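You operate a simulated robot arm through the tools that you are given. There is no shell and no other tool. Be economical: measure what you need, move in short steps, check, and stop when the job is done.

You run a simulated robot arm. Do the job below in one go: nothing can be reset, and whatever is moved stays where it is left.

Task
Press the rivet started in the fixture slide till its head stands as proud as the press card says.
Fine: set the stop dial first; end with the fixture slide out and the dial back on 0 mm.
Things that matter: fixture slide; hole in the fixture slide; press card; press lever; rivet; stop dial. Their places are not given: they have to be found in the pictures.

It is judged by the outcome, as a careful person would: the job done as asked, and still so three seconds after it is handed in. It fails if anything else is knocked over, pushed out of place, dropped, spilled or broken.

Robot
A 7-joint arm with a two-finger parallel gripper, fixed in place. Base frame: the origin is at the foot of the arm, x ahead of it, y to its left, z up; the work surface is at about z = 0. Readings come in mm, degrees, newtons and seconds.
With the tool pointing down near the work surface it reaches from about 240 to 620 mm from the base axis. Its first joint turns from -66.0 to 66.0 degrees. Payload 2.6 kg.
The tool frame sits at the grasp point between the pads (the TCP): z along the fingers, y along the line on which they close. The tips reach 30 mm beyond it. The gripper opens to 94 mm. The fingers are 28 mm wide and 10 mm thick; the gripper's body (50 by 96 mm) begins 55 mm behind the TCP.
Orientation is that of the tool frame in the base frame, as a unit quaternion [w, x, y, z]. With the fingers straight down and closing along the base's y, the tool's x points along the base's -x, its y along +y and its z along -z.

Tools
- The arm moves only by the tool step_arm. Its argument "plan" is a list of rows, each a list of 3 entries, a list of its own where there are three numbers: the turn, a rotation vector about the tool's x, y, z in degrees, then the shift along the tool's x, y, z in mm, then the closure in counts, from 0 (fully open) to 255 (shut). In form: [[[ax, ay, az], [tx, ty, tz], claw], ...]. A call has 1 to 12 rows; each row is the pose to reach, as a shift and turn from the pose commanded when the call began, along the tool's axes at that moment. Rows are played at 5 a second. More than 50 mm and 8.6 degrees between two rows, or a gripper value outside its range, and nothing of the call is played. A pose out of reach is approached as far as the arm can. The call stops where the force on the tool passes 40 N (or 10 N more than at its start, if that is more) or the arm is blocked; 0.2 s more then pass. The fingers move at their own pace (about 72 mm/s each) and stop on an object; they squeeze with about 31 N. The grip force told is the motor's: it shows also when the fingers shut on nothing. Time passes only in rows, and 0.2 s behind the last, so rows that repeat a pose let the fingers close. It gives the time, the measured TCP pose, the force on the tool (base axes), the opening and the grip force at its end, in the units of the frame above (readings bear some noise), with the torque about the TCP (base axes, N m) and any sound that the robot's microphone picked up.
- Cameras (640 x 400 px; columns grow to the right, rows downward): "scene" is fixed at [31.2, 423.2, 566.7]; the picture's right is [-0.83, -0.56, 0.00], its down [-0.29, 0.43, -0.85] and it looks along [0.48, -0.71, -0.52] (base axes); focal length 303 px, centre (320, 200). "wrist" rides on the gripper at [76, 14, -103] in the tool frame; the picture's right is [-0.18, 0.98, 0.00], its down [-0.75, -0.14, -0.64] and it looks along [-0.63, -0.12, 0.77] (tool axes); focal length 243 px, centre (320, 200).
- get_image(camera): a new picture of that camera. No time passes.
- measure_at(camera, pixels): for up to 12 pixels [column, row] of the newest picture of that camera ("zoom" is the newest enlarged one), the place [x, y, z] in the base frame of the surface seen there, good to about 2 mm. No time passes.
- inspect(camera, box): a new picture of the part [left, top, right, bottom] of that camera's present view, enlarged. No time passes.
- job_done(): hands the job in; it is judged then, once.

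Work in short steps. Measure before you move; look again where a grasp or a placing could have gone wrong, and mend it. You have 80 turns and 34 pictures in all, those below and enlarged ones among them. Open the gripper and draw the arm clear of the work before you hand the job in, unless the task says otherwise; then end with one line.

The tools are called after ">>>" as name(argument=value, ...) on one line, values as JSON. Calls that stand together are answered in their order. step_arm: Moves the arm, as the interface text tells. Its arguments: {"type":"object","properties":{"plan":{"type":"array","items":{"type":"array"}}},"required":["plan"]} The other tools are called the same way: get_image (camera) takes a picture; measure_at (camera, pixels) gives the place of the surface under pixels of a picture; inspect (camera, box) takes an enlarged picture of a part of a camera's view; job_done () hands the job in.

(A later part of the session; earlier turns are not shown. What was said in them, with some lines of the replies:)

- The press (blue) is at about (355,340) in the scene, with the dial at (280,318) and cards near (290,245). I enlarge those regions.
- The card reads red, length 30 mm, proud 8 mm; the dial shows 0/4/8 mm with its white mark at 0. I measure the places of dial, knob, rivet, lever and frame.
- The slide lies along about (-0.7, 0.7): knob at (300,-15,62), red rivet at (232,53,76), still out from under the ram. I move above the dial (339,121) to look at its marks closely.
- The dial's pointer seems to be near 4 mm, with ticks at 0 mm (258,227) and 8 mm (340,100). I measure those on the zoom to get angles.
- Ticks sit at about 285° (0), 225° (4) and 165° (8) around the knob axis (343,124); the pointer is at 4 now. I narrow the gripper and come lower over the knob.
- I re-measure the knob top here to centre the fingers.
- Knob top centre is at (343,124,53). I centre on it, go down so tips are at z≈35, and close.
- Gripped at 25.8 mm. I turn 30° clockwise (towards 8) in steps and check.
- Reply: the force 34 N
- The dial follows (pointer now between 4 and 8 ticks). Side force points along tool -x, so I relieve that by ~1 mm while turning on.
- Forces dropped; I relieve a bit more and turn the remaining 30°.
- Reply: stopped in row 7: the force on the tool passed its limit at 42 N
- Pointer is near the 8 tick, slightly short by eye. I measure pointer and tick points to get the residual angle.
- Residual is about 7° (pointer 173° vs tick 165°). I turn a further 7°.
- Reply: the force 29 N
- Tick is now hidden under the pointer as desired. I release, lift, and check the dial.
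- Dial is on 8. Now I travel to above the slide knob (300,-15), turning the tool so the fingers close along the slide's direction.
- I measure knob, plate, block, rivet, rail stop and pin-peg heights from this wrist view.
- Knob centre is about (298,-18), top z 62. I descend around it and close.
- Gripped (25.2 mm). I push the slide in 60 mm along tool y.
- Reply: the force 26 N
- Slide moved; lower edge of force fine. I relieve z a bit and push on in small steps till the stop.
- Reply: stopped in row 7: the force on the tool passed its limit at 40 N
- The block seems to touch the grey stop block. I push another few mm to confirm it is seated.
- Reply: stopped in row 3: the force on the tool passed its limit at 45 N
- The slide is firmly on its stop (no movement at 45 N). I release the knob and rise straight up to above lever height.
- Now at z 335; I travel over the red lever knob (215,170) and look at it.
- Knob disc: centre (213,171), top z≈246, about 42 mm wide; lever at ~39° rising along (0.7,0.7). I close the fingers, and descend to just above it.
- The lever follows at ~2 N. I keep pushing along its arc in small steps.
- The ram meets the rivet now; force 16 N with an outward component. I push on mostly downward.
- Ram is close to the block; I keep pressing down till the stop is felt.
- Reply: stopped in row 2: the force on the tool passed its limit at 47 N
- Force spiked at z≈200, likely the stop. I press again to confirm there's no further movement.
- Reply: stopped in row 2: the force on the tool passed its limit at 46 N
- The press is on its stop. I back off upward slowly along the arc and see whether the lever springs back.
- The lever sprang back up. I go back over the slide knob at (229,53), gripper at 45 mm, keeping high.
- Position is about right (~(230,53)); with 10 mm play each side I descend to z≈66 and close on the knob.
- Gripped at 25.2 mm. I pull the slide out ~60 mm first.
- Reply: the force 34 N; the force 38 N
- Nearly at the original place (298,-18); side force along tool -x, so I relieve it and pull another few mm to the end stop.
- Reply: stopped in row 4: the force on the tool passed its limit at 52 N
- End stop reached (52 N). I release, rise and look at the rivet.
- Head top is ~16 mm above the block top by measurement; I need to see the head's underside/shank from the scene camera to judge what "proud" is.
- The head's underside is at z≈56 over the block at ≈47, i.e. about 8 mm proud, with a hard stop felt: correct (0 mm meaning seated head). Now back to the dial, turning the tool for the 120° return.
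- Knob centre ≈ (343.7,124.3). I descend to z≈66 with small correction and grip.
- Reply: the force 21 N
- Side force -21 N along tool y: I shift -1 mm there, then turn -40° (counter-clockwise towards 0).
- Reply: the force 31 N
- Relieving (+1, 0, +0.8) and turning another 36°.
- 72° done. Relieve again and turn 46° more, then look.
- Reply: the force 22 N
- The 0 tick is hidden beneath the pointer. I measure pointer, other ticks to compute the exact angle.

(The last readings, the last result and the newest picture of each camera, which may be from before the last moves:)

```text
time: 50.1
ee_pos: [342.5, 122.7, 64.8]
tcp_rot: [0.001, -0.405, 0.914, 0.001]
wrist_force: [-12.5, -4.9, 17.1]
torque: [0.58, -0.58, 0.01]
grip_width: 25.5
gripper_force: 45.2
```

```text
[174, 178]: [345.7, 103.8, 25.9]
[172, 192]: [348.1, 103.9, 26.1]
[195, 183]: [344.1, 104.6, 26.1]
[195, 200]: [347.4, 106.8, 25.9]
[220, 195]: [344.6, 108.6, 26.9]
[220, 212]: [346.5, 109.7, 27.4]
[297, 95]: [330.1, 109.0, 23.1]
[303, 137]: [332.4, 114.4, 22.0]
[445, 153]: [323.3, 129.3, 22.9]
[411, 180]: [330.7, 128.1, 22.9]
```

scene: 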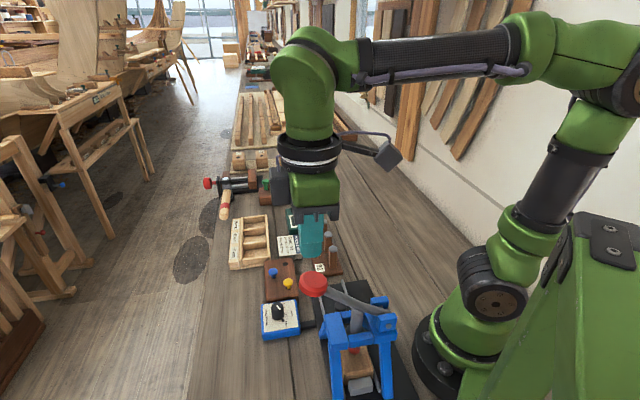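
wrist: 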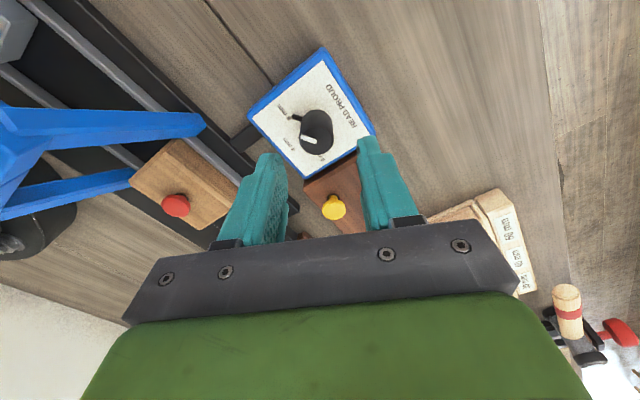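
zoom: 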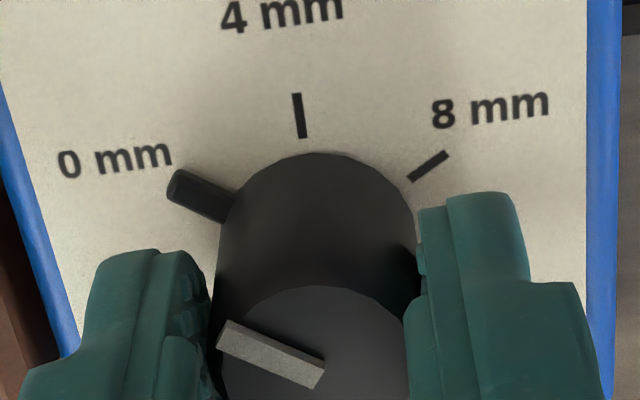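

Pointer is at ~278-279° versus tick 284°; I turn 5° more, then look again.

>>> step_arm(plan=[[[0, 0, -2.5], [0, 0, 0], 225], [[0, 0, -5], [0, 0, 0], 225], [[0, 0, -5], [0, 0, 0], 225]])

>>> step_arm(plan=[[[0, 0, 0], [0, 0, 0], 190], [[0, 0, 0], [0, 0, 0], 133], [[0, 0, 0], [0, 0, 0], 133], [[0, 0, 0], [0, 0, -40], 133], [[0, 0, 0], [0, 0, -80], 133], [[0, 0, 0], [0, 0, -125], 133], [[0, 0, 0], [0, 0, -125], 133]])

>>> inspect(camera="wrist", box=[270, 60, 370, 125])

```text
time: 50.9
ee_pos: [343.5, 123.1, 64.6]
tcp_rot: [0.0, -0.443, 0.897, 0.001]
wrist_force: [-3.2, -2.1, 11.6]
torque: [-0.86, 0.35, -0.02]
grip_width: 25.5
gripper_force: 44.4
```

```text
time: 52.5
ee_pos: [342.7, 122.0, 193.1]
tcp_rot: [0.001, -0.443, 0.896, 0.002]
wrist_force: [0.1, -0.6, -0.9]
torque: [0.02, -0.02, 0.02]
grip_width: 44.7
gripper_force: 0.2
```

```text
6.15 times, centred on (320, 92) of wrist
```

zoom: 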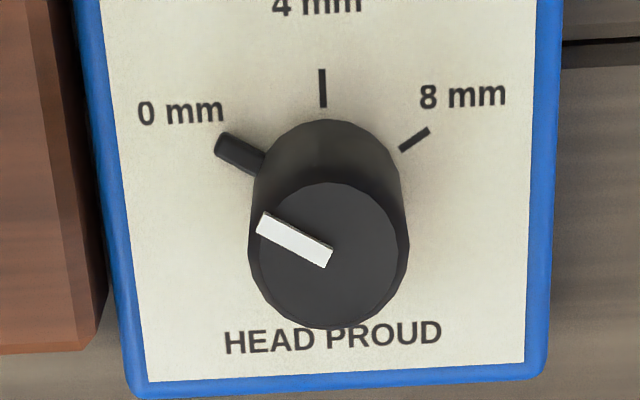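

The dial reads 0. I measure pointer and ticks here to check the residual.

>>> measure_at(camera="zoom", pixels=[[220, 140], [219, 150], [235, 142], [233, 156], [250, 151], [248, 165], [322, 72], [323, 104], [427, 131], [401, 149]])

```text
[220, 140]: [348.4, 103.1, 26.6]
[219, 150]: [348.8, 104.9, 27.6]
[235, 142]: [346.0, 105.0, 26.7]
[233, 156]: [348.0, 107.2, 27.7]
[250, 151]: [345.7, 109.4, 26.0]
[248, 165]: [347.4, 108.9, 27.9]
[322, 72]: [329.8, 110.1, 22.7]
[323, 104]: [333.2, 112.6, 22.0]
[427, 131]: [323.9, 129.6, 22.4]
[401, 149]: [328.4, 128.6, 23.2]
```

Pointer is within ~2° of the 0 tick. I rise clear with the gripper open and take a final look.

>>> step_arm(plan=[[[0, 0, 0], [0, 0, -45], 100], [[0, 0, 0], [0, 0, -90], 50], [[0, 0, 0], [0, 0, -135], 0], [[0, 0, 0], [0, 0, -170], 0], [[0, 0, 0], [0, 0, -170], 0], [[0, 0, 0], [0, 0, -170], 0]])

>>> get_image(camera="scene")

```text
time: 53.9
ee_pos: [342.6, 123.2, 358.3]
tcp_rot: [0.0, -0.443, 0.897, 0.002]
wrist_force: [-0.2, 0.2, 0.4]
torque: [-0.01, -0.01, 0.0]
grip_width: 94.0
gripper_force: 0.0
```

```text
1 pictures are left
```

scene: 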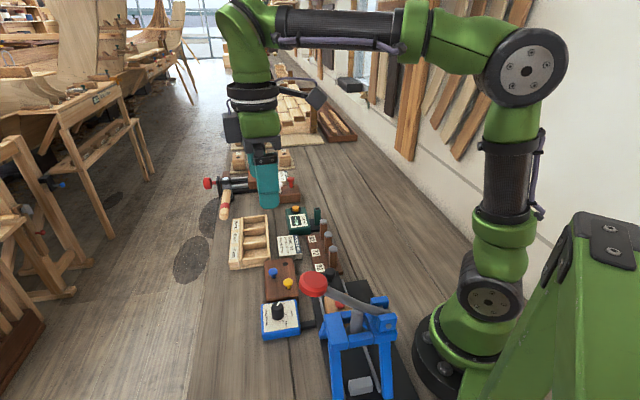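

Everything is in place: slide out, lever up, dial on 0, arm clear. I hand the job in.

>>> job_done()

```text
The job is handed in.
```

I pressed the red rivet against the stop set at 8 mm, then pulled the slide back out and returned the dial to 0 mm. The underside of the head measures roughly 8–10 mm above the block, with readings good to about 2 mm. I read "proud" as the underside of the head, since the top stands about 16 mm up and 0 mm would then be impossible.
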